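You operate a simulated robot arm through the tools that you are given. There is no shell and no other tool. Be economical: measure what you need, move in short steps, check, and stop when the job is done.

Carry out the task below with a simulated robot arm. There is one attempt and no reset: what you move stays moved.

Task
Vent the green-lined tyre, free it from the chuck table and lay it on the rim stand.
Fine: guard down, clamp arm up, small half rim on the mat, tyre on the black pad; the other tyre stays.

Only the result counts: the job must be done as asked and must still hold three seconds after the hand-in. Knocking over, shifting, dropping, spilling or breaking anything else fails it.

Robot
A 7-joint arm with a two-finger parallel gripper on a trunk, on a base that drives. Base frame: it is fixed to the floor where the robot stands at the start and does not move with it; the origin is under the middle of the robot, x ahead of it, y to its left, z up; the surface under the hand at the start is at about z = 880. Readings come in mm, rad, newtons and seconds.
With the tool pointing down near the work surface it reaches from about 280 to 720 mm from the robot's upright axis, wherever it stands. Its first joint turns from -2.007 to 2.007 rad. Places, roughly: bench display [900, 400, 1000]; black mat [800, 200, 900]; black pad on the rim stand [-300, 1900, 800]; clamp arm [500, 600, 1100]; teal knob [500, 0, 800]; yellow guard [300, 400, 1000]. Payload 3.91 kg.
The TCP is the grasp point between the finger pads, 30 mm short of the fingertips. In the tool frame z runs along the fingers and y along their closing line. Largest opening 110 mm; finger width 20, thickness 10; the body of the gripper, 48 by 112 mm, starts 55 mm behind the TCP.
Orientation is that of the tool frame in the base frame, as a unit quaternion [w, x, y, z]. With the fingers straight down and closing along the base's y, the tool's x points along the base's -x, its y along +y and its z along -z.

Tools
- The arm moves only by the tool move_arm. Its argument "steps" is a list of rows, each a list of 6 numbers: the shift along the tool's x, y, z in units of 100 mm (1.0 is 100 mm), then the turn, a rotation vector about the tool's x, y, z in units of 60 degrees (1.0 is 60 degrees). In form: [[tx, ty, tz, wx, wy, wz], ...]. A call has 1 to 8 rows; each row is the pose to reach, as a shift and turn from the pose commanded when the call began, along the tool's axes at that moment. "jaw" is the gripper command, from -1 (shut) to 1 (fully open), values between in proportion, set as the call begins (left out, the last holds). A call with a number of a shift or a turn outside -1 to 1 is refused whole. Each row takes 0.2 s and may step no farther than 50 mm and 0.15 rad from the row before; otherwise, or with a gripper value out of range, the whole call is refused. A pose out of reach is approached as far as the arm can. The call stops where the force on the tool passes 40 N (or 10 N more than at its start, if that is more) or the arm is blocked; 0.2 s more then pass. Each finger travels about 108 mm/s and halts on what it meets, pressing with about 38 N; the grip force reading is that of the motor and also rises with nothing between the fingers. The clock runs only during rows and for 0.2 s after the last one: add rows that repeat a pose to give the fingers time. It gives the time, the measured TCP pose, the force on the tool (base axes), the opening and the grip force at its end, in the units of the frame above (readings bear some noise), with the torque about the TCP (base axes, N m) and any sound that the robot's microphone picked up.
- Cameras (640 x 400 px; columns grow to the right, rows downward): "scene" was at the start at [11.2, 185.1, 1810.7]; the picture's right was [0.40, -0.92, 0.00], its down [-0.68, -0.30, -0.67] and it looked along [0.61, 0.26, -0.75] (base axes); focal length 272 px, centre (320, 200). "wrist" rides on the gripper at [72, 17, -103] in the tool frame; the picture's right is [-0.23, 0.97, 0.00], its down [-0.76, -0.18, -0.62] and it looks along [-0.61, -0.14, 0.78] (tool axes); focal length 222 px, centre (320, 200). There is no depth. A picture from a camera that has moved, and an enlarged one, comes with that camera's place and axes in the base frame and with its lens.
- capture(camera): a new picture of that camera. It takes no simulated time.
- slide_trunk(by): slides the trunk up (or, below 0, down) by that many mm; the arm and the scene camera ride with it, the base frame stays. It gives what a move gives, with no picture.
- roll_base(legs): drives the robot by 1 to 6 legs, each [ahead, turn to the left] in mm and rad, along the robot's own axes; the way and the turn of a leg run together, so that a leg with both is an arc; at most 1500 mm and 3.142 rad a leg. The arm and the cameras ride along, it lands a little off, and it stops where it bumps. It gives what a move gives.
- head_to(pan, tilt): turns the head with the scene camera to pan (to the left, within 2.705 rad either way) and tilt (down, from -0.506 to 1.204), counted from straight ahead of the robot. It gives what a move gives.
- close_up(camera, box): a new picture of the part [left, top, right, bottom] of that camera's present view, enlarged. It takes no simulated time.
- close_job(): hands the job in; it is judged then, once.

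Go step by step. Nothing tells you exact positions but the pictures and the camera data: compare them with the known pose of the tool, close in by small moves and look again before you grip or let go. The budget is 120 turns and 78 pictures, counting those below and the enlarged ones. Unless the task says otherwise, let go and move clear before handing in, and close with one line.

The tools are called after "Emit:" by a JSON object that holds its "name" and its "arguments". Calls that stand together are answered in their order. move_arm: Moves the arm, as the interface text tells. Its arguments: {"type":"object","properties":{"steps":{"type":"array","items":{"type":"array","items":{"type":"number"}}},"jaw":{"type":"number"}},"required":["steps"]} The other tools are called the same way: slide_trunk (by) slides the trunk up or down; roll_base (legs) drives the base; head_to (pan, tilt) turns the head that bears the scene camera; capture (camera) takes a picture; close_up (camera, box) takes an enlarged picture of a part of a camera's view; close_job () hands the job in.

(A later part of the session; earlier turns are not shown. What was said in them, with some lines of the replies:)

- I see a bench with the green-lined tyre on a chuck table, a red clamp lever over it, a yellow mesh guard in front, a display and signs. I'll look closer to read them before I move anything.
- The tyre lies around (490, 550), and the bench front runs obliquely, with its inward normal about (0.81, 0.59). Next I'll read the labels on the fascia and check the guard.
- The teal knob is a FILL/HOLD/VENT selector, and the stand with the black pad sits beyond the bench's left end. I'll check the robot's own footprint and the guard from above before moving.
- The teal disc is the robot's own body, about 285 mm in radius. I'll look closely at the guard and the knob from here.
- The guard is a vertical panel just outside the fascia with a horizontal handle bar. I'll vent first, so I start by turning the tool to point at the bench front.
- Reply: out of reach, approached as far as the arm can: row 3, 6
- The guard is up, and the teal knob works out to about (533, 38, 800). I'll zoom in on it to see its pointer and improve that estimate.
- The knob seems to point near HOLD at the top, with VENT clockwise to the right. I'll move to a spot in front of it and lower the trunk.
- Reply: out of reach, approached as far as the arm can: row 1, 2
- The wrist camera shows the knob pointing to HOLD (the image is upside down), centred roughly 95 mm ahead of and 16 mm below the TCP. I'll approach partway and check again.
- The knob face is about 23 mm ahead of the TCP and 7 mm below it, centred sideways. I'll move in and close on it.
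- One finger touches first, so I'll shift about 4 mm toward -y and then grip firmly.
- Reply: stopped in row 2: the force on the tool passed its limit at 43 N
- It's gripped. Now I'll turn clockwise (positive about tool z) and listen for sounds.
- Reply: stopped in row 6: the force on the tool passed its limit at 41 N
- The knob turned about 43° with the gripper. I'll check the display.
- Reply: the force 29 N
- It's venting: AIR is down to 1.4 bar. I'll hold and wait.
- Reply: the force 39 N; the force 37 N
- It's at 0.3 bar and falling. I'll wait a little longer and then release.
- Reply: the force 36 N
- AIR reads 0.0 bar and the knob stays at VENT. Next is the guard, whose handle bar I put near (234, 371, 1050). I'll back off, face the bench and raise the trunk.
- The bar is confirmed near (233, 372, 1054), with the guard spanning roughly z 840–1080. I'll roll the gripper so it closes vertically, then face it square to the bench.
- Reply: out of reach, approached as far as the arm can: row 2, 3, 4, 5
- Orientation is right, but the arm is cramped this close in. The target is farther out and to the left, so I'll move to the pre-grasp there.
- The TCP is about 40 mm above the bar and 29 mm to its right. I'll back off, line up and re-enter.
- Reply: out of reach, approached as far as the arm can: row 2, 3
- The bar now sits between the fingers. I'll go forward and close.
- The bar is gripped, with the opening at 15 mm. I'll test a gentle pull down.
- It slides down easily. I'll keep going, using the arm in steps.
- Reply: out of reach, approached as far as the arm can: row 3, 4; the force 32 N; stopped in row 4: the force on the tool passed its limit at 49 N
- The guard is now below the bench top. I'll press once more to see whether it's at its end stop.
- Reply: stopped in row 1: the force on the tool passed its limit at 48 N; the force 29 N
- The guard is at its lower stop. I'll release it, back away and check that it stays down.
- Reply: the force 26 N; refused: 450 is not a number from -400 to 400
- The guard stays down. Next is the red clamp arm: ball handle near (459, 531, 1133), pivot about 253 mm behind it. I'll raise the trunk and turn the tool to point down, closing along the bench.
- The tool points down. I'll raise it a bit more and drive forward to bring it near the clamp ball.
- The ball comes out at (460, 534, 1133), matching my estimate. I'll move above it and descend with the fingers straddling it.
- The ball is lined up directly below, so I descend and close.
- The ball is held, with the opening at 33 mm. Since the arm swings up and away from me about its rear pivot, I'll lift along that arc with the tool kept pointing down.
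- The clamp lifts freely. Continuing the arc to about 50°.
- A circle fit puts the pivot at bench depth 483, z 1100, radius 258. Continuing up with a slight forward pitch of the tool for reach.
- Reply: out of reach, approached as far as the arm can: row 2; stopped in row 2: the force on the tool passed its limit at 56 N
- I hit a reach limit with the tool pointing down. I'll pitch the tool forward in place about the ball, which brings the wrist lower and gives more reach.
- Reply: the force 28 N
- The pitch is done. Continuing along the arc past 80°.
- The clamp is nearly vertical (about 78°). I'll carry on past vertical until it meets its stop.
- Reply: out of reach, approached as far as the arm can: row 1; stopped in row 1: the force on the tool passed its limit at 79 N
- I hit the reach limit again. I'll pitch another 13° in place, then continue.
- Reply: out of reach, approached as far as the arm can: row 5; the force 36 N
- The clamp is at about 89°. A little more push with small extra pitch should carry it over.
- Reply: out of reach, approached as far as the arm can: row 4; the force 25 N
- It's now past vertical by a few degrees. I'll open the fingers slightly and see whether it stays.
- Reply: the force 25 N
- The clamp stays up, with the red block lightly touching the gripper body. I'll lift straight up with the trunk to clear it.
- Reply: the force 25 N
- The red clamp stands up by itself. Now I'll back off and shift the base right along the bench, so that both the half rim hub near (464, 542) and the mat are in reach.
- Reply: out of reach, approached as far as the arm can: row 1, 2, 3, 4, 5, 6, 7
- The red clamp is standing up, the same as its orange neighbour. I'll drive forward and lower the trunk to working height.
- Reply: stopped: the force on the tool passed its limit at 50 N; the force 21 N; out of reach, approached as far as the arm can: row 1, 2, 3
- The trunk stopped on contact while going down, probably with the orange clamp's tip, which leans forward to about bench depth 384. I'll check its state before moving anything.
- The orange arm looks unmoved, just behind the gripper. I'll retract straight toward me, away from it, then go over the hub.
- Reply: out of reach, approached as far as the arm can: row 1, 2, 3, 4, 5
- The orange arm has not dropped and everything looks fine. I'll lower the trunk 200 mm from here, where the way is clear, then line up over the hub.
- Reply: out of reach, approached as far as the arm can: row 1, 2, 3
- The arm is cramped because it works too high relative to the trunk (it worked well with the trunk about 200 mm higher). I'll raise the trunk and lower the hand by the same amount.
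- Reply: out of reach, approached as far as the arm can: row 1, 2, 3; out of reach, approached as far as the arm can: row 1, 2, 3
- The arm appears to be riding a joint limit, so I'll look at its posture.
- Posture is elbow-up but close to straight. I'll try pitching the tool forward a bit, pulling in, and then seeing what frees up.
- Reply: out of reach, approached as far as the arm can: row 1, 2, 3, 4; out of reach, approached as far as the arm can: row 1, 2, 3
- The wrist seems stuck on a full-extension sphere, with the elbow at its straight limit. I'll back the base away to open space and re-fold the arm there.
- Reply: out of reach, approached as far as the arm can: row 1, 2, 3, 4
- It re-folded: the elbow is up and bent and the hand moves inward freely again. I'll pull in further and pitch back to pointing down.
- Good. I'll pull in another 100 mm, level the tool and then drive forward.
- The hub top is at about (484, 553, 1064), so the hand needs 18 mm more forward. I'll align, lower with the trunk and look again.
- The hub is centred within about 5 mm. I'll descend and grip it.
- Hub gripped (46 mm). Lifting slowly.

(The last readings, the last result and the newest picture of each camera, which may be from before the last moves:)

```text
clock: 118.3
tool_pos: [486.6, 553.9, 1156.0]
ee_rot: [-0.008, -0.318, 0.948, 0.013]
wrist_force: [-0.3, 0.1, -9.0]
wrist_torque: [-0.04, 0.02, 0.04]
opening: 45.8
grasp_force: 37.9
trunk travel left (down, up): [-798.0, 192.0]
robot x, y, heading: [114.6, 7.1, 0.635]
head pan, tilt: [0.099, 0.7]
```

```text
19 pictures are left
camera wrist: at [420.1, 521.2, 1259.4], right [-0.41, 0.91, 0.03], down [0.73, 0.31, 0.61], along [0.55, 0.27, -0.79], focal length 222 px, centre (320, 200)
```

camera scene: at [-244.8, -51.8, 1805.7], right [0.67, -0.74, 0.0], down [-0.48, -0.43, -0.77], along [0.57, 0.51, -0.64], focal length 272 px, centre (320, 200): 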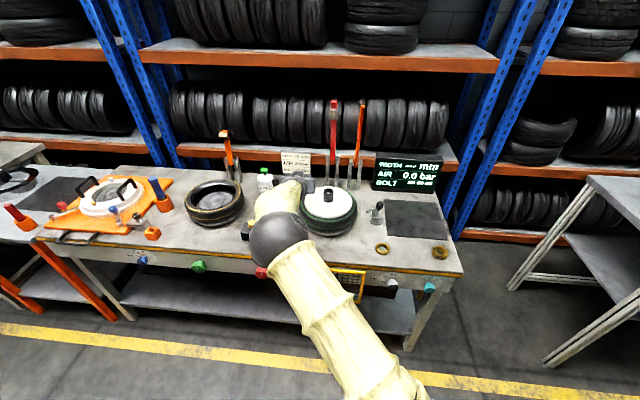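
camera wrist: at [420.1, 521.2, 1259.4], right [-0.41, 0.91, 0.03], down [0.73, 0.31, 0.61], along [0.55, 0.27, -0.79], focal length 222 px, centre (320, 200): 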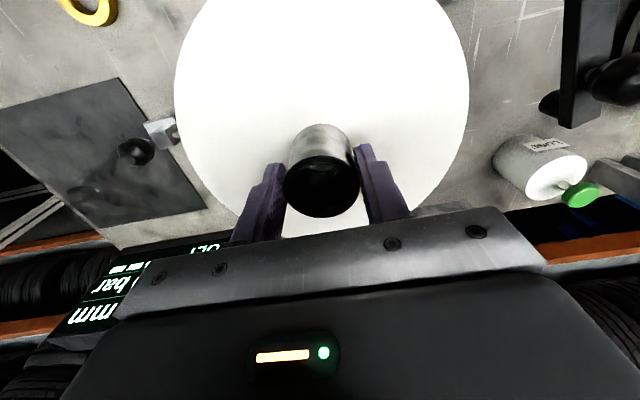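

The half rim is lifted (about 9 N). I'll carry it right along the bench, staying clear of the orange clamp, to above the mat.

Emit:
{"name": "move_arm", "arguments": {"steps": [[0, -0.4, 0, 0, 0, 0], [0, -0.8, 0, 0, 0, 0], [0, -1, 0, 0, 0, 0]]}}

Emit:
{"name": "move_arm", "arguments": {"steps": [[0, -0.4, 0, 0, 0, 0], [0, -0.8, 0, 0, 0, 0], [0, -1, 0, 0, 0, 0]]}}

Emit:
{"name": "move_arm", "arguments": {"steps": [[0, -0.4, 0, 0, 0, 0], [0, -0.8, 0, 0, 0, 0], [0, -1, 0, 0, 0, 0]]}}

Emit:
{"name": "move_arm", "arguments": {"steps": [[-0.1, -0.4, 0, 0, 0, 0], [-0.3, -0.8, 0, 0, 0, 0], [-0.4, -1, 0, 0, 0, 0]]}}

Emit:
{"name": "capture", "arguments": {"camera": "wrist"}}

Emit:
{"name": "capture", "arguments": {"camera": "scene"}}

```text
clock: 119.1
tool_pos: [548.5, 474.7, 1154.1]
ee_rot: [-0.007, -0.318, 0.948, 0.012]
wrist_force: [0.5, -1.1, -8.7]
wrist_torque: [-0.03, -0.02, 0.02]
opening: 45.5
grasp_force: 37.9
trunk travel left (down, up): [-798.0, 192.0]
robot x, y, heading: [109.8, 4.2, 0.634]
head pan, tilt: [0.099, 0.7]
```

```text
clock: 119.9
tool_pos: [608.8, 393.8, 1151.3]
ee_rot: [-0.008, -0.319, 0.948, 0.012]
wrist_force: [0.2, -0.3, -8.4]
wrist_torque: [-0.04, 0.0, 0.01]
opening: 45.9
grasp_force: 37.9
trunk travel left (down, up): [-798.0, 192.0]
robot x, y, heading: [109.9, 3.2, 0.628]
head pan, tilt: [0.099, 0.7]
```

```text
clock: 120.7
tool_pos: [668.6, 318.3, 1147.6]
ee_rot: [-0.009, -0.321, 0.947, 0.013]
wrist_force: [0.1, 0.2, -8.4]
wrist_torque: [-0.03, 0.04, -0.01]
opening: 45.8
grasp_force: 38.0
trunk travel left (down, up): [-798.0, 192.0]
robot x, y, heading: [110.4, 9.3, 0.637]
head pan, tilt: [0.099, 0.7]
```

```text
clock: 121.5
tool_pos: [760.7, 258.8, 1145.0]
ee_rot: [-0.009, -0.318, 0.948, 0.012]
wrist_force: [1.0, 0.5, -9.6]
wrist_torque: [-0.07, 0.0, 0.01]
opening: 46.0
grasp_force: 38.0
trunk travel left (down, up): [-798.0, 192.0]
robot x, y, heading: [112.1, 2.9, 0.631]
head pan, tilt: [0.099, 0.7]
```

```text
18 pictures are left
camera wrist: at [694.6, 226.5, 1247.9], right [-0.41, 0.91, 0.03], down [0.73, 0.31, 0.61], along [0.55, 0.27, -0.79], focal length 222 px, centre (320, 200)
```

wrist: 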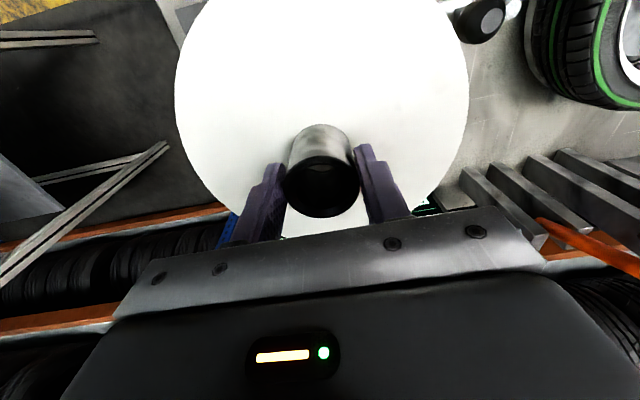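

```text
17 pictures are left
camera scene: at [36.8, 152.3, 1695.8], right [0.67, -0.74, 0.0], down [-0.48, -0.43, -0.76], along [0.57, 0.51, -0.65], focal length 272 px, centre (320, 200)
```

scene: 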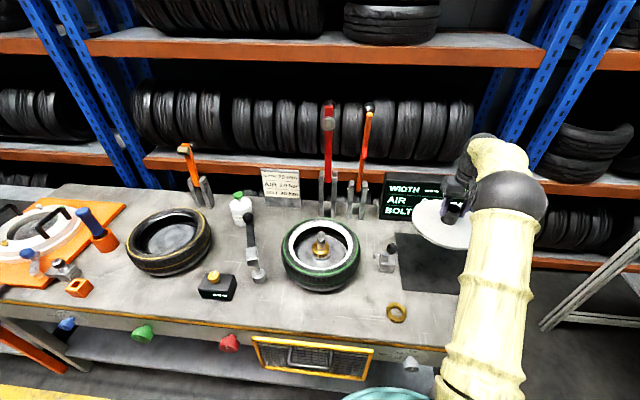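

The half rim hangs above the mat, whose centre I put at depth 305, s −262. I'll shift 20 mm right, lower with the trunk, then feel for contact.

Emit:
{"name": "move_arm", "arguments": {"steps": [[0, -0.2, 0, 0, 0, 0], [0, -0.2, 0, 0, 0, 0]]}}

Emit:
{"name": "slide_trunk", "arguments": {"by": -140}}

Emit:
{"name": "move_arm", "arguments": {"steps": [[0, 0, 0.1, 0, 0, 0], [0, 0, 0.2, 0, 0, 0], [0, 0, 0.3, 0, 0, 0], [0, 0, 0.4, 0, 0, 0], [0, 0, 0.5, 0, 0, 0], [0, 0, 0.6, 0, 0, 0], [0, 0, 0.7, 0, 0, 0], [0, 0, 0.8, 0, 0, 0]]}}

Emit:
{"name": "capture", "arguments": {"camera": "scene"}}

```text
clock: 122.1
tool_pos: [771.2, 245.2, 1146.3]
ee_rot: [-0.008, -0.318, 0.948, 0.012]
wrist_force: [0.5, 0.4, -8.6]
wrist_torque: [-0.03, 0.03, -0.02]
opening: 45.8
grasp_force: 38.2
trunk travel left (down, up): [-798.0, 192.0]
robot x, y, heading: [110.2, 3.2, 0.635]
head pan, tilt: [0.099, 0.7]
```

```text
clock: 123.8
tool_pos: [773.3, 242.6, 1006.3]
ee_rot: [-0.008, -0.318, 0.948, 0.012]
wrist_force: [-0.4, 0.1, -8.7]
wrist_torque: [-0.05, 0.02, -0.02]
opening: 45.8
grasp_force: 38.0
trunk travel left (down, up): [-658.0, 332.0]
robot x, y, heading: [112.7, 6.1, 0.633]
head pan, tilt: [0.099, 0.7]
```

```text
clock: 125.3
tool_pos: [769.9, 244.7, 949.1]
ee_rot: [-0.003, -0.317, 0.948, 0.01]
wrist_force: [-4.5, -0.5, 14.2]
wrist_torque: [-1.43, -0.8, -0.35]
opening: 46.3
grasp_force: 38.2
trunk travel left (down, up): [-658.0, 332.0]
robot x, y, heading: [112.9, 7.9, 0.634]
head pan, tilt: [0.099, 0.7]
stopped in row 7: the force on the tool passed its limit at 44 N (the readings are from after the stop); the commanded pose is now the measured one
```

```text
16 pictures are left
camera scene: at [32.2, 151.8, 1555.4], right [0.67, -0.74, 0.0], down [-0.48, -0.43, -0.77], along [0.57, 0.51, -0.64], focal length 272 px, centre (320, 200)
```

scene: 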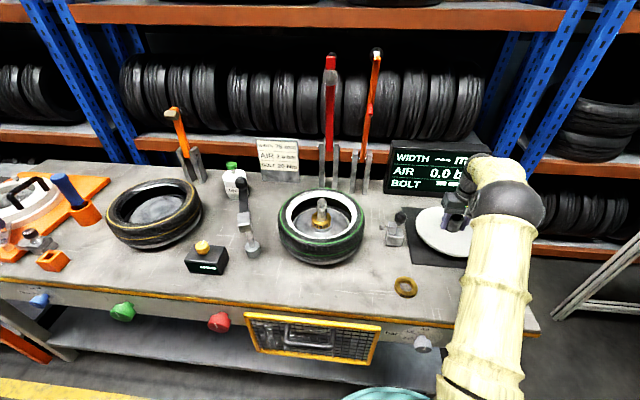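

The half rim rests on the mat. I'll release it and rise.

Emit:
{"name": "move_arm", "arguments": {"steps": [[0, 0, 0, 0, 0, 0], [0, 0, 0, 0, 0, 0], [0, 0, 0, 0, 0, 0]], "jaw": 0.4}}

Emit:
{"name": "slide_trunk", "arguments": {"by": 200}}

Emit:
{"name": "move_arm", "arguments": {"steps": [[0.2, 0.35, 0, 0, 0, 0], [0.4, 0.7, 0, 0, 0, 0], [0.5, 1.0, 0, 0, 0, 0]]}}

Emit:
{"name": "capture", "arguments": {"camera": "scene"}}

```text
clock: 126.1
tool_pos: [770.4, 246.8, 947.8]
ee_rot: [-0.003, -0.319, 0.948, 0.011]
wrist_force: [-0.1, 6.8, 20.6]
wrist_torque: [-0.36, -0.49, 0.28]
opening: 73.9
grasp_force: 0.1
trunk travel left (down, up): [-658.0, 332.0]
robot x, y, heading: [112.0, 9.8, 0.637]
head pan, tilt: [0.099, 0.7]
```

```text
clock: 128.3
tool_pos: [771.3, 245.2, 1146.2]
ee_rot: [-0.004, -0.319, 0.948, 0.011]
wrist_force: [0.3, 0.9, 0.4]
wrist_torque: [-0.03, -0.04, -0.05]
opening: 76.8
grasp_force: 0.0
trunk travel left (down, up): [-858.0, 132.0]
robot x, y, heading: [111.5, 7.3, 0.633]
head pan, tilt: [0.099, 0.7]
```

```text
clock: 129.1
tool_pos: [670.7, 295.2, 1149.3]
ee_rot: [-0.004, -0.318, 0.948, 0.011]
wrist_force: [0.4, 0.4, 0.3]
wrist_torque: [-0.01, 0.02, 0.0]
opening: 76.9
grasp_force: 0.0
trunk travel left (down, up): [-858.0, 132.0]
robot x, y, heading: [109.5, 6.6, 0.637]
head pan, tilt: [0.099, 0.7]
```

```text
15 pictures are left
camera scene: at [33.3, 153.3, 1755.6], right [0.67, -0.74, 0.0], down [-0.48, -0.43, -0.76], along [0.57, 0.51, -0.64], focal length 272 px, centre (320, 200)
```

scene: 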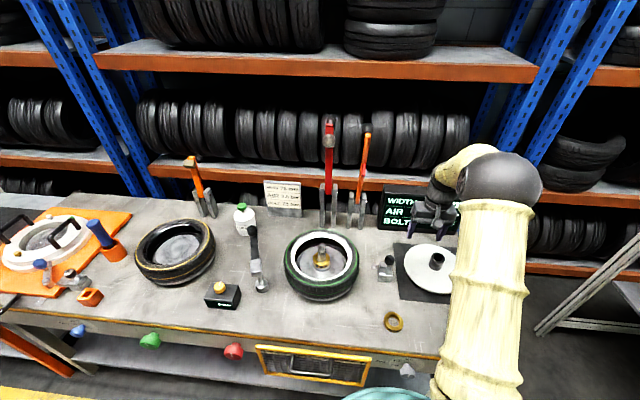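

The half rim lies on the mat. Now I'll examine the tyre to plan the grip.

Emit:
{"name": "close_up", "arguments": {"camera": "scene", "box": [270, 215, 374, 310]}}

```text
4.21 times, centred on (322, 262) of scene
camera zoom: at [33.3, 153.3, 1755.6], right [0.67, -0.74, 0.0], down [-0.48, -0.43, -0.76], along [0.57, 0.51, -0.64], focal length 1145 px, centre (312, -63)
```

zoom: 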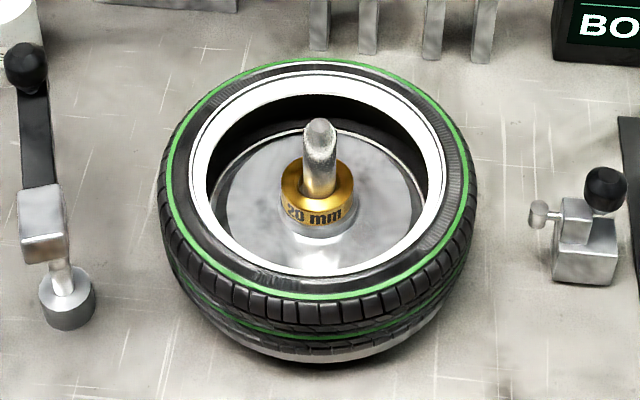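

The tyre is about 256 mm across with a wall about 31 mm thick, open in the middle around the spindle. I'll grip its near wall radially (closing along the bench depth), so first I move over it and turn the tool 90°.

Emit:
{"name": "move_arm", "arguments": {"steps": [[0.2, 0.4, 0, 0, 0, 0], [0.4, 0.8, 0, 0, 0, 0], [0.5, 1.0, 0, 0, 0, 0]]}}

Emit:
{"name": "move_arm", "arguments": {"steps": [[0.2, 0.4, 0, 0, 0, 0], [0.4, 0.8, 0, 0, 0, 0], [0.6, 1.0, 0, 0, 0, 0]]}}

Emit:
{"name": "move_arm", "arguments": {"steps": [[0, 0.4, 0, 0, 0, 0.13], [0, 0.8, 0, 0, 0, 0.26], [0, 1.0, 0, 0, 0, 0.39], [0, 1.0, 0, 0, 0, 0.52], [0, 1.0, 0, 0, 0, 0.65], [0, 1.0, 0, 0, 0, 0.75]]}}

Emit:
{"name": "move_arm", "arguments": {"steps": [[0, 0, 0, 0, 0, 0.13], [0, 0, 0, 0, 0, 0.26], [0, 0, 0, 0, 0, 0.39], [0, 0, 0, 0, 0, 0.52], [0, 0, 0, 0, 0, 0.65], [0, 0, 0, 0, 0, 0.77]]}}

Emit:
{"name": "capture", "arguments": {"camera": "wrist"}}

```text
clock: 129.9
tool_pos: [570.8, 344.4, 1150.0]
ee_rot: [-0.005, -0.319, 0.948, 0.012]
wrist_force: [-0.4, 0.3, -0.4]
wrist_torque: [0.0, 0.03, -0.02]
opening: 76.8
grasp_force: 0.1
trunk travel left (down, up): [-858.0, 132.0]
robot x, y, heading: [114.8, 8.1, 0.638]
head pan, tilt: [0.099, 0.7]
```

```text
clock: 130.7
tool_pos: [462.5, 388.3, 1154.4]
ee_rot: [-0.005, -0.319, 0.948, 0.011]
wrist_force: [-0.5, 0.6, -0.7]
wrist_torque: [-0.01, -0.04, -0.01]
opening: 76.9
grasp_force: 0.0
trunk travel left (down, up): [-858.0, 132.0]
robot x, y, heading: [110.4, 5.3, 0.636]
head pan, tilt: [0.099, 0.7]
```

```text
clock: 132.1
tool_pos: [402.6, 467.8, 1156.0]
ee_rot: [-0.01, 0.071, 0.997, 0.008]
wrist_force: [-0.6, 0.6, 0.8]
wrist_torque: [-0.06, -0.03, 0.0]
opening: 77.1
grasp_force: 0.1
trunk travel left (down, up): [-858.0, 132.0]
robot x, y, heading: [110.5, 4.7, 0.634]
head pan, tilt: [0.099, 0.7]
```

```text
clock: 133.5
tool_pos: [401.2, 467.4, 1155.9]
ee_rot: [-0.012, 0.455, 0.89, 0.004]
wrist_force: [0.6, 0.0, 0.0]
wrist_torque: [-0.01, -0.02, -0.03]
opening: 77.0
grasp_force: 0.0
trunk travel left (down, up): [-858.0, 132.0]
robot x, y, heading: [113.2, 4.8, 0.637]
head pan, tilt: [0.099, 0.7]
```

```text
13 pictures are left
camera wrist: at [374.8, 533.6, 1259.8], right [0.92, 0.38, -0.01], down [0.31, -0.73, 0.61], along [0.23, -0.56, -0.8], focal length 222 px, centre (320, 200)
```

wrist: 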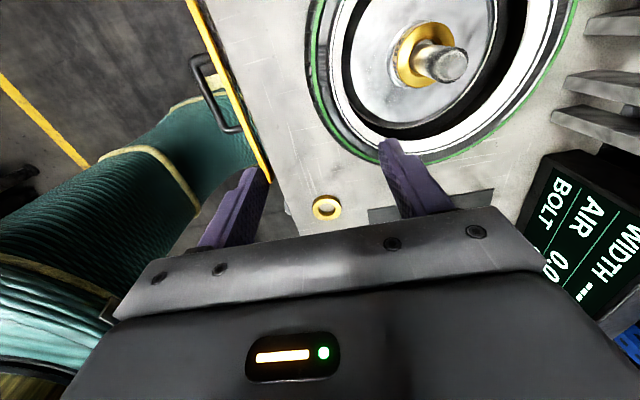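

The tool closes along the bench depth. The near wall spans depth ~133–170, so I centre on ~150, go 20 mm left and lower.

Emit:
{"name": "move_arm", "arguments": {"steps": [[0.1, 0.07, 0, 0, 0, 0], [0.2, 0.14, 0, 0, 0, 0]]}}

Emit:
{"name": "slide_trunk", "arguments": {"by": -115}}

Emit:
{"name": "capture", "arguments": {"camera": "wrist"}}

```text
clock: 134.1
tool_pos: [401.6, 492.0, 1156.3]
ee_rot: [-0.012, 0.455, 0.89, 0.004]
wrist_force: [-0.6, -0.5, -0.1]
wrist_torque: [0.05, -0.01, 0.0]
opening: 77.1
grasp_force: 0.1
trunk travel left (down, up): [-858.0, 132.0]
robot x, y, heading: [108.5, 8.6, 0.634]
head pan, tilt: [0.099, 0.7]
```

```text
clock: 135.5
tool_pos: [402.8, 490.7, 1040.4]
ee_rot: [-0.011, 0.454, 0.891, 0.005]
wrist_force: [0.4, 0.0, -0.1]
wrist_torque: [0.0, -0.02, 0.01]
opening: 77.1
grasp_force: 0.0
trunk travel left (down, up): [-743.0, 247.0]
robot x, y, heading: [111.9, 7.3, 0.632]
head pan, tilt: [0.099, 0.7]
```

```text
12 pictures are left
camera wrist: at [373.9, 557.7, 1145.5], right [0.92, 0.39, -0.01], down [0.31, -0.73, 0.6], along [0.23, -0.56, -0.8], focal length 222 px, centre (320, 200)
```

wrist: 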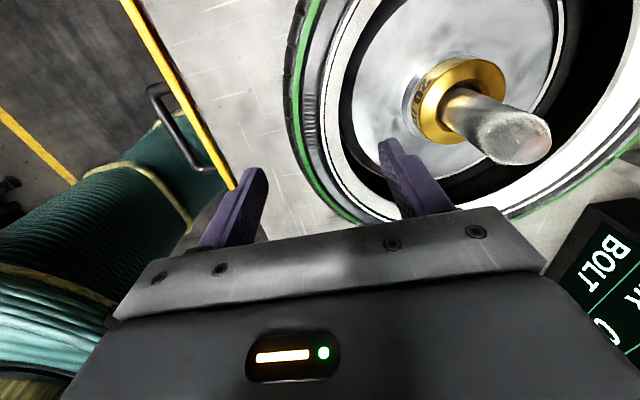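

The wall sits midway between the fingers. Descending 60 mm, then closing.

Emit:
{"name": "move_arm", "arguments": {"steps": [[0, 0, 0.2, 0, 0, 0], [0, 0, 0.4, 0, 0, 0], [0, 0, 0.5, 0, 0, 0], [0, 0, 0.6, 0, 0, 0]]}}

Emit:
{"name": "move_arm", "arguments": {"steps": [[0, 0, 0, 0, 0, 0], [0, 0, 0, 0, 0, 0], [0, 0, 0, 0, 0, 0], [0, 0, 0, 0, 0, 0]], "jaw": -1}}

Emit:
{"name": "capture", "arguments": {"camera": "wrist"}}

```text
clock: 136.5
tool_pos: [402.1, 492.7, 981.0]
ee_rot: [-0.011, 0.455, 0.89, 0.005]
wrist_force: [-0.2, 0.4, -0.2]
wrist_torque: [0.03, 0.02, 0.01]
opening: 76.8
grasp_force: 0.1
trunk travel left (down, up): [-743.0, 247.0]
robot x, y, heading: [113.5, 6.9, 0.638]
head pan, tilt: [0.099, 0.7]
```

```text
clock: 137.5
tool_pos: [398.9, 492.1, 981.4]
ee_rot: [-0.011, 0.455, 0.891, 0.004]
wrist_force: [-7.1, -6.1, 0.1]
wrist_torque: [-0.12, 0.22, -0.15]
opening: 39.2
grasp_force: 38.0
trunk travel left (down, up): [-743.0, 247.0]
robot x, y, heading: [111.4, 7.3, 0.639]
head pan, tilt: [0.099, 0.7]
```

```text
11 pictures are left
camera wrist: at [372.4, 558.1, 1085.2], right [0.92, 0.39, -0.01], down [0.31, -0.73, 0.61], along [0.23, -0.56, -0.8], focal length 222 px, centre (320, 200)
```

wrist: 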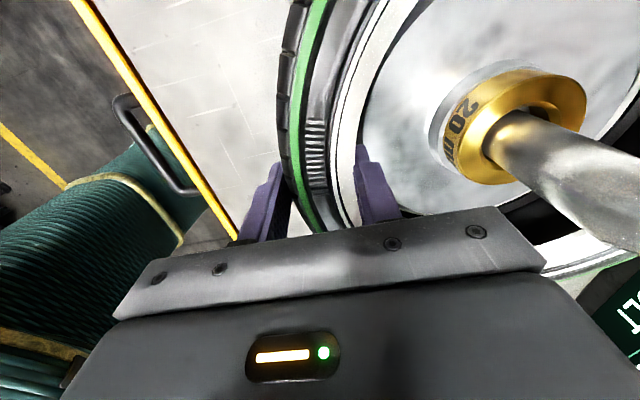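

The tyre wall is gripped (39 mm). Lifting straight up.

Emit:
{"name": "move_arm", "arguments": {"steps": [[0, 0, -0.1, 0, 0, 0], [0, 0, -0.2, 0, 0, 0], [0, 0, -0.35, 0, 0, 0], [0, 0, -0.5, 0, 0, 0], [0, 0, -0.7, 0, 0, 0], [0, 0, -0.85, 0, 0, 0], [0, 0, -1.0, 0, 0, 0]]}}

Emit:
{"name": "capture", "arguments": {"camera": "scene"}}

```text
clock: 139.1
tool_pos: [404.2, 490.7, 1081.7]
ee_rot: [-0.013, 0.455, 0.89, 0.004]
wrist_force: [-0.3, 0.0, -10.0]
wrist_torque: [-0.7, 1.0, -0.01]
opening: 39.2
grasp_force: 37.7
trunk travel left (down, up): [-743.0, 247.0]
robot x, y, heading: [108.4, 9.1, 0.637]
head pan, tilt: [0.099, 0.7]
```

```text
10 pictures are left
camera scene: at [35.1, 153.2, 1640.7], right [0.67, -0.74, 0.0], down [-0.48, -0.43, -0.76], along [0.57, 0.51, -0.64], focal length 272 px, centre (320, 200)
```

scene: 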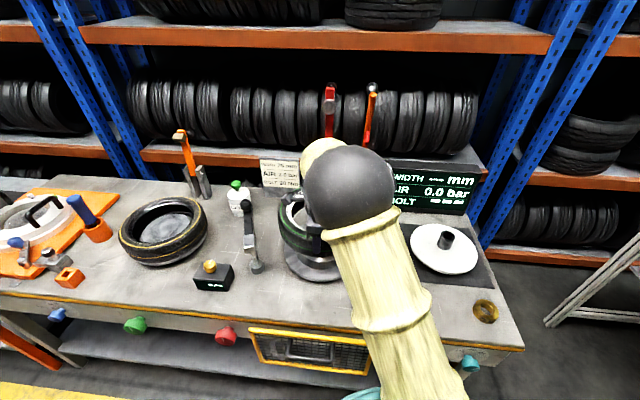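

The tyre is free (10 N) and the lower rim stays on the chuck. I'll raise it clear of the spindle, back off and drive left along the bench toward the rim stand.

Emit:
{"name": "slide_trunk", "arguments": {"by": 130}}

Emit:
{"name": "roll_base", "arguments": {"legs": [[-350, 0], [0, 1.571]]}}

Emit:
{"name": "roll_base", "arguments": {"legs": [[700, 0], [700, 0]]}}

Emit:
{"name": "head_to", "arguments": {"pan": -0.9, "tilt": 0.65}}

Emit:
{"name": "capture", "arguments": {"camera": "scene"}}

```text
clock: 140.7
tool_pos: [403.4, 492.3, 1211.8]
ee_rot: [-0.012, 0.455, 0.89, 0.004]
wrist_force: [0.8, -0.1, -10.7]
wrist_torque: [-0.75, 0.98, 0.01]
opening: 39.4
grasp_force: 37.8
trunk travel left (down, up): [-873.0, 117.0]
robot x, y, heading: [111.3, 7.2, 0.636]
head pan, tilt: [0.099, 0.7]
```

```text
clock: 148.8
tool_pos: [-655.9, 89.5, 1211.2]
ee_rot: [-0.011, -0.31, 0.951, -0.006]
wrist_force: [-0.7, -0.3, -11.4]
wrist_torque: [-0.99, -0.73, 0.01]
opening: 39.2
grasp_force: 37.8
trunk travel left (down, up): [-873.0, 117.0]
robot x, y, heading: [-170.8, -199.7, 2.205]
head pan, tilt: [0.099, 0.7]
```

```text
clock: 157.3
tool_pos: [-1493.3, 1217.0, 1210.2]
ee_rot: [-0.011, -0.308, 0.951, -0.006]
wrist_force: [0.4, 0.7, -10.9]
wrist_torque: [-0.99, -0.74, 0.01]
opening: 39.5
grasp_force: 37.4
trunk travel left (down, up): [-873.0, 117.0]
robot x, y, heading: [-1010.0, 921.9, 2.211]
head pan, tilt: [0.099, 0.7]
```

```text
clock: 158.6
tool_pos: [-1492.3, 1216.2, 1210.0]
ee_rot: [-0.01, -0.308, 0.951, -0.007]
wrist_force: [1.5, 0.0, -10.8]
wrist_torque: [-1.01, -0.71, -0.01]
opening: 39.3
grasp_force: 37.5
trunk travel left (down, up): [-873.0, 117.0]
robot x, y, heading: [-1007.6, 923.1, 2.207]
head pan, tilt: [-0.901, 0.649]
```

```text
9 pictures are left
camera scene: at [-1075.0, 871.5, 1775.1], right [0.97, -0.26, 0.0], down [-0.16, -0.58, -0.8], along [0.21, 0.77, -0.6], focal length 272 px, centre (320, 200)
```

scene: 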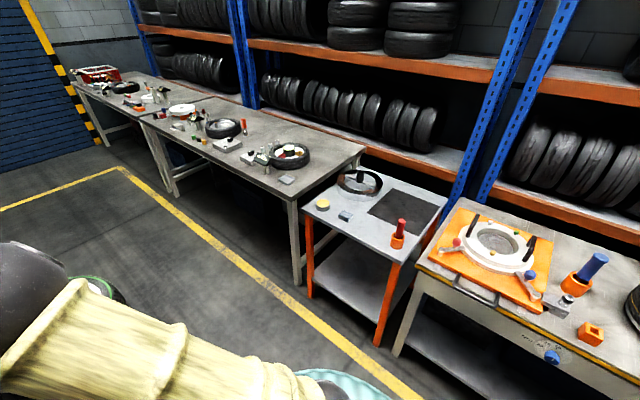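

The stand and pad are clear: pad centre about (−297, 1900), i.e. depth ~430, s ~1715, with a red bottle at its front right and a ring at back left. I'll drive on 240 mm, turn to face the stand and advance.

Emit:
{"name": "roll_base", "arguments": {"legs": [[240, 0], [0, -1.571]]}}

Emit:
{"name": "roll_base", "arguments": {"legs": [[380, 0]]}}

Emit:
{"name": "head_to", "arguments": {"pan": 0.3, "tilt": 0.85}}

Emit:
{"name": "capture", "arguments": {"camera": "scene"}}

```text
clock: 166.2
tool_pos: [-854.9, 1602.0, 1211.8]
ee_rot: [-0.012, 0.458, 0.889, 0.003]
wrist_force: [1.4, 0.1, -10.7]
wrist_torque: [-0.73, 1.03, 0.01]
opening: 39.5
grasp_force: 38.5
trunk travel left (down, up): [-873.0, 117.0]
robot x, y, heading: [-1148.6, 1118.6, 0.631]
head pan, tilt: [-0.901, 0.649]
```

```text
clock: 168.9
tool_pos: [-543.4, 1824.8, 1210.6]
ee_rot: [-0.012, 0.459, 0.889, 0.003]
wrist_force: [0.5, -0.3, -10.4]
wrist_torque: [-0.77, 1.0, 0.0]
opening: 39.6
grasp_force: 37.7
trunk travel left (down, up): [-873.0, 117.0]
robot x, y, heading: [-839.9, 1345.0, 0.627]
head pan, tilt: [-0.901, 0.649]
```

```text
clock: 170.3
tool_pos: [-543.9, 1824.5, 1211.2]
ee_rot: [-0.012, 0.459, 0.888, 0.003]
wrist_force: [-0.3, 0.2, -10.5]
wrist_torque: [-0.71, 1.01, 0.08]
opening: 39.5
grasp_force: 37.9
trunk travel left (down, up): [-873.0, 117.0]
robot x, y, heading: [-842.1, 1343.8, 0.625]
head pan, tilt: [0.3, 0.85]
```

```text
8 pictures are left
camera scene: at [-931.0, 1496.2, 1758.4], right [0.8, -0.6, 0.0], down [-0.45, -0.6, -0.66], along [0.4, 0.53, -0.75], focal length 272 px, centre (320, 200)
```

scene: 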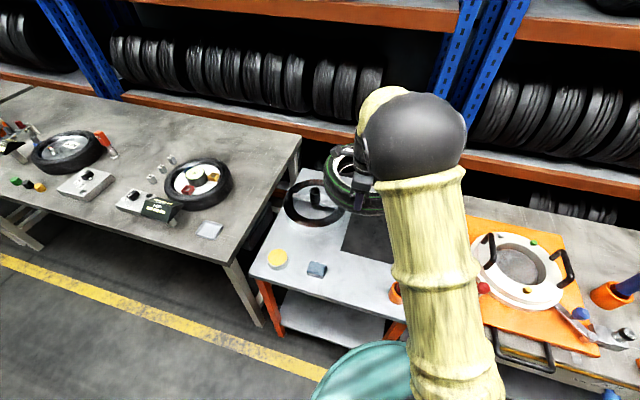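

Robot is placed in front of the stand. Refined with both views, the pad surface is at z ≈ 845 and its centre at depth ~371, s ~1700. I'll move the tyre over it and check.

Emit:
{"name": "move_arm", "arguments": {"steps": [[-0.23, 0.22, 0, 0, 0, 0], [-0.46, 0.45, 0, 0, 0, 0], [-0.69, 0.67, 0, 0, 0, 0], [-0.92, 0.89, 0, 0, 0, 0]]}}

Emit:
{"name": "slide_trunk", "arguments": {"by": -150}}

Emit:
{"name": "capture", "arguments": {"camera": "scene"}}

Emit:
{"name": "capture", "arguments": {"camera": "wrist"}}

```text
clock: 171.3
tool_pos: [-415.8, 1799.9, 1207.5]
ee_rot: [-0.012, 0.458, 0.889, 0.002]
wrist_force: [0.0, 0.4, -10.7]
wrist_torque: [-0.7, 0.98, 0.01]
opening: 39.8
grasp_force: 37.8
trunk travel left (down, up): [-873.0, 117.0]
robot x, y, heading: [-841.3, 1340.8, 0.625]
head pan, tilt: [0.3, 0.85]
```

```text
clock: 173.0
tool_pos: [-419.2, 1801.6, 1059.1]
ee_rot: [-0.011, 0.458, 0.889, 0.003]
wrist_force: [-0.4, 0.2, -9.9]
wrist_torque: [-0.7, 1.0, 0.01]
opening: 39.7
grasp_force: 37.7
trunk travel left (down, up): [-723.0, 267.0]
robot x, y, heading: [-840.2, 1338.4, 0.628]
head pan, tilt: [0.3, 0.85]
```

```text
7 pictures are left
camera scene: at [-931.0, 1495.9, 1608.5], right [0.8, -0.6, 0.0], down [-0.45, -0.6, -0.66], along [0.4, 0.53, -0.75], focal length 272 px, centre (320, 200)
```

scene: 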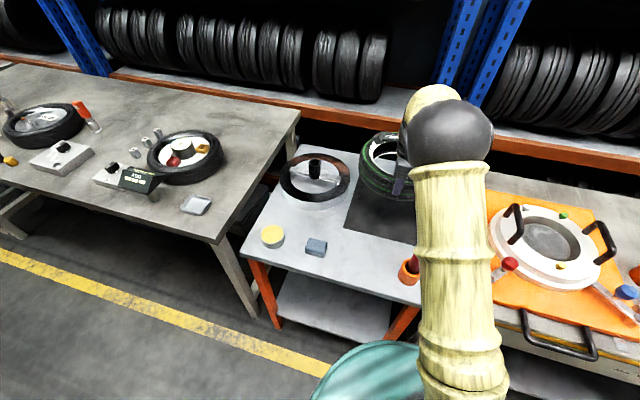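

```text
6 pictures are left
camera wrist: at [-445.0, 1867.4, 1162.2], right [0.93, 0.38, -0.01], down [0.31, -0.73, 0.61], along [0.22, -0.56, -0.8], focal length 222 px, centre (320, 200)
```

wrist: 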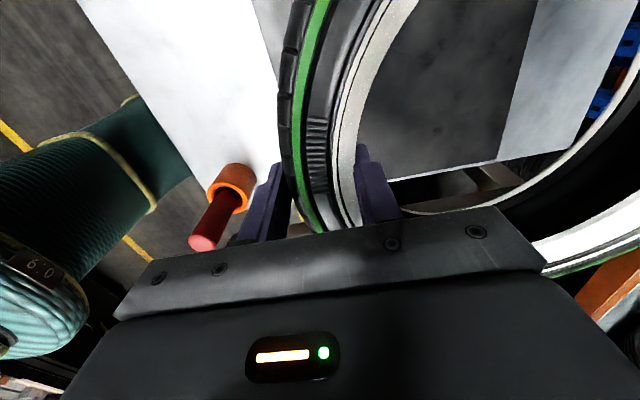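

Through the tyre the wrist camera shows the pad spanning depth ~214–506, right edge at s ~1550, so the tyre should sit about 10 mm closer to me. I'll adjust, lower and feel for contact.

Emit:
{"name": "move_arm", "arguments": {"steps": [[0, -0.1, 0, 0, 0, 0], [0, -0.1, 0, 0, 0, 0]]}}

Emit:
{"name": "slide_trunk", "arguments": {"by": -80}}

Emit:
{"name": "move_arm", "arguments": {"steps": [[0, 0, 0.1, 0, 0, 0], [0, 0, 0.2, 0, 0, 0], [0, 0, 0.3, 0, 0, 0], [0, 0, 0.4, 0, 0, 0], [0, 0, 0.5, 0, 0, 0], [0, 0, 0.6, 0, 0, 0], [0, 0, 0.7, 0, 0, 0], [0, 0, 0.8, 0, 0, 0]]}}

```text
clock: 173.6
tool_pos: [-426.5, 1795.9, 1058.7]
ee_rot: [-0.011, 0.459, 0.889, 0.002]
wrist_force: [-0.4, -0.3, -12.0]
wrist_torque: [-0.68, 0.99, -0.01]
opening: 39.6
grasp_force: 37.6
trunk travel left (down, up): [-723.0, 267.0]
robot x, y, heading: [-840.1, 1340.8, 0.622]
head pan, tilt: [0.3, 0.85]
```

```text
clock: 174.8
tool_pos: [-426.4, 1795.9, 979.4]
ee_rot: [-0.012, 0.459, 0.889, 0.003]
wrist_force: [-0.2, -0.1, -10.3]
wrist_torque: [-0.7, 1.01, -0.02]
opening: 39.6
grasp_force: 37.8
trunk travel left (down, up): [-643.0, 347.0]
robot x, y, heading: [-839.2, 1340.3, 0.623]
head pan, tilt: [0.3, 0.85]
```

```text
clock: 176.7
tool_pos: [-426.9, 1795.7, 909.8]
ee_rot: [-0.01, 0.458, 0.889, 0.011]
wrist_force: [-8.4, -8.7, 26.2]
wrist_torque: [-1.51, 1.48, 0.1]
opening: 39.2
grasp_force: 38.0
trunk travel left (down, up): [-643.0, 347.0]
robot x, y, heading: [-837.9, 1341.9, 0.623]
head pan, tilt: [0.3, 0.85]
stopped in row 8: the force on the tool passed its limit at 47 N (the readings are from after the stop); the commanded pose is now the measured one
```

Contact is felt at z ≈ 910. I'll check the placement before releasing.

Emit:
{"name": "capture", "arguments": {"camera": "wrist"}}

Emit:
{"name": "close_up", "arguments": {"camera": "scene", "box": [250, 60, 490, 210]}}

```text
5 pictures are left
camera wrist: at [-456.4, 1860.6, 1014.2], right [0.93, 0.38, 0.0], down [0.3, -0.74, 0.6], along [0.23, -0.55, -0.8], focal length 222 px, centre (320, 200)
```

wrist: 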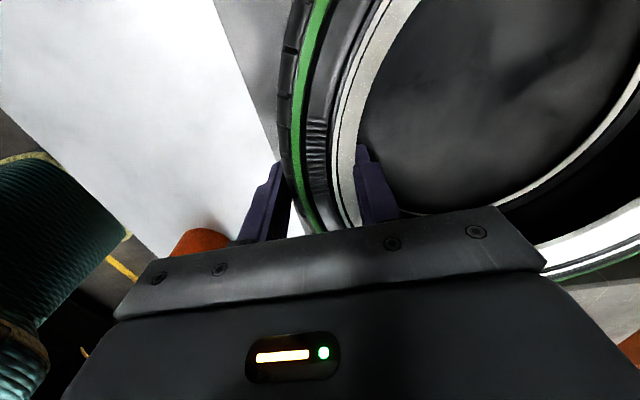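

```text
2.67 times, centred on (370, 135) of scene
camera zoom: at [-935.2, 1491.4, 1529.0], right [0.8, -0.6, 0.0], down [-0.45, -0.6, -0.66], along [0.4, 0.53, -0.75], focal length 725 px, centre (187, 373)
```

zoom: 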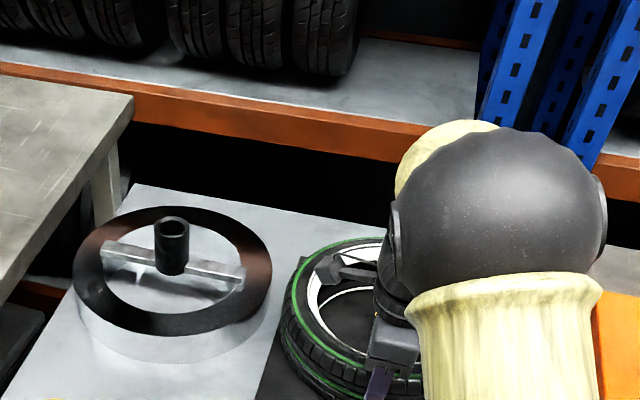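

The tyre lies on the pad and doesn't touch its neighbour. I'll release and rise straight up.

Emit:
{"name": "move_arm", "arguments": {"steps": [[0, 0, -0.02, 0, 0, 0], [0, 0, -0.02, 0, 0, 0], [0, 0, -0.02, 0, 0, 0]], "jaw": 0.3}}

Emit:
{"name": "slide_trunk", "arguments": {"by": 250}}

Emit:
{"name": "roll_base", "arguments": {"legs": [[-300, 0]]}}

Emit:
{"name": "capture", "arguments": {"camera": "scene"}}

```text
clock: 177.5
tool_pos: [-424.6, 1797.9, 907.8]
ee_rot: [-0.01, 0.458, 0.889, 0.01]
wrist_force: [0.0, -0.3, 0.1]
wrist_torque: [0.0, -0.01, 0.01]
opening: 71.9
grasp_force: 0.1
trunk travel left (down, up): [-643.0, 347.0]
robot x, y, heading: [-838.3, 1347.3, 0.629]
head pan, tilt: [0.3, 0.85]
```

```text
clock: 180.1
tool_pos: [-426.7, 1798.6, 1157.2]
ee_rot: [-0.01, 0.458, 0.889, 0.01]
wrist_force: [-0.2, 0.6, 0.8]
wrist_torque: [-0.01, 0.0, 0.01]
opening: 71.3
grasp_force: 0.1
trunk travel left (down, up): [-893.0, 97.0]
robot x, y, heading: [-838.8, 1342.7, 0.627]
head pan, tilt: [0.3, 0.85]
```

```text
clock: 182.4
tool_pos: [-671.3, 1619.1, 1157.9]
ee_rot: [-0.01, 0.459, 0.888, 0.011]
wrist_force: [0.0, 0.2, -0.5]
wrist_torque: [0.01, 0.01, 0.0]
opening: 71.4
grasp_force: 0.0
trunk travel left (down, up): [-893.0, 97.0]
robot x, y, heading: [-1087.5, 1164.7, 0.624]
head pan, tilt: [0.3, 0.85]
```

```text
3 pictures are left
camera scene: at [-1178.7, 1317.0, 1778.5], right [0.8, -0.6, 0.0], down [-0.45, -0.6, -0.66], along [0.4, 0.53, -0.75], focal length 272 px, centre (320, 200)
```

scene: 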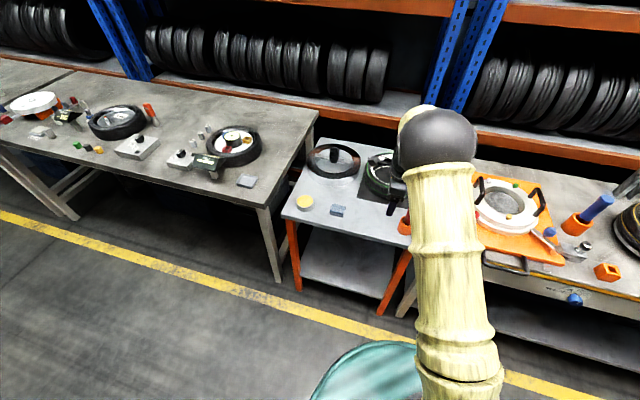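

The tyre lies on the pad. As a last check I'll look back at the bench for the clamp, guard and half rim.

Emit:
{"name": "head_to", "arguments": {"pan": -0.85, "tilt": 0.35}}

Emit:
{"name": "capture", "arguments": {"camera": "scene"}}

```text
clock: 183.8
tool_pos: [-671.7, 1620.4, 1157.4]
ee_rot: [-0.01, 0.459, 0.888, 0.011]
wrist_force: [-0.4, 0.2, 0.5]
wrist_torque: [0.01, 0.04, 0.02]
opening: 71.4
grasp_force: 0.1
trunk travel left (down, up): [-893.0, 97.0]
robot x, y, heading: [-1083.8, 1163.8, 0.622]
head pan, tilt: [-0.85, 0.351]
```

```text
2 pictures are left
camera scene: at [-1134.1, 1234.4, 1822.1], right [-0.22, -0.97, 0.0], down [-0.34, 0.08, -0.94], along [0.92, -0.21, -0.34], focal length 272 px, centre (320, 200)
```

scene: 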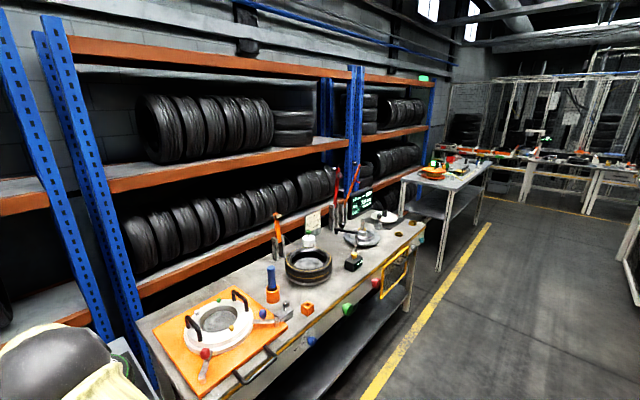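

Emit:
{"name": "close_up", "arguments": {"camera": "scene", "box": [280, 150, 440, 300]}}

```text
2.67 times, centred on (360, 225) of scene
camera zoom: at [-1134.1, 1234.4, 1822.1], right [-0.22, -0.97, 0.0], down [-0.34, 0.08, -0.94], along [0.92, -0.21, -0.34], focal length 725 px, centre (213, 133)
```

zoom: 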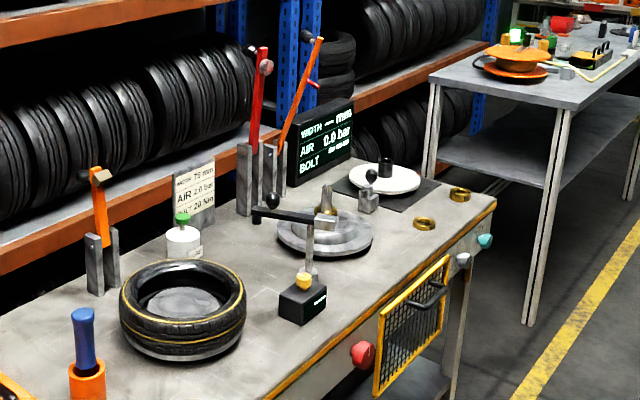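

The guard is down, the red clamp is up, the half rim is on the mat, AIR reads 0.0 bar, the yellow-lined tyre hasn't moved, and the green-lined tyre lies on the black pad. I'm handing in.

Emit:
{"name": "close_job", "arguments": {}}

```text
The job is handed in.
```

The green-lined tyre is vented, off the chuck table and lying on the black pad of the rim stand; I handed the job in, but no verdict has come back. On the way, the gripper bumped the raised orange clamp next to the red one; it is still up and looked unmoved afterwards.
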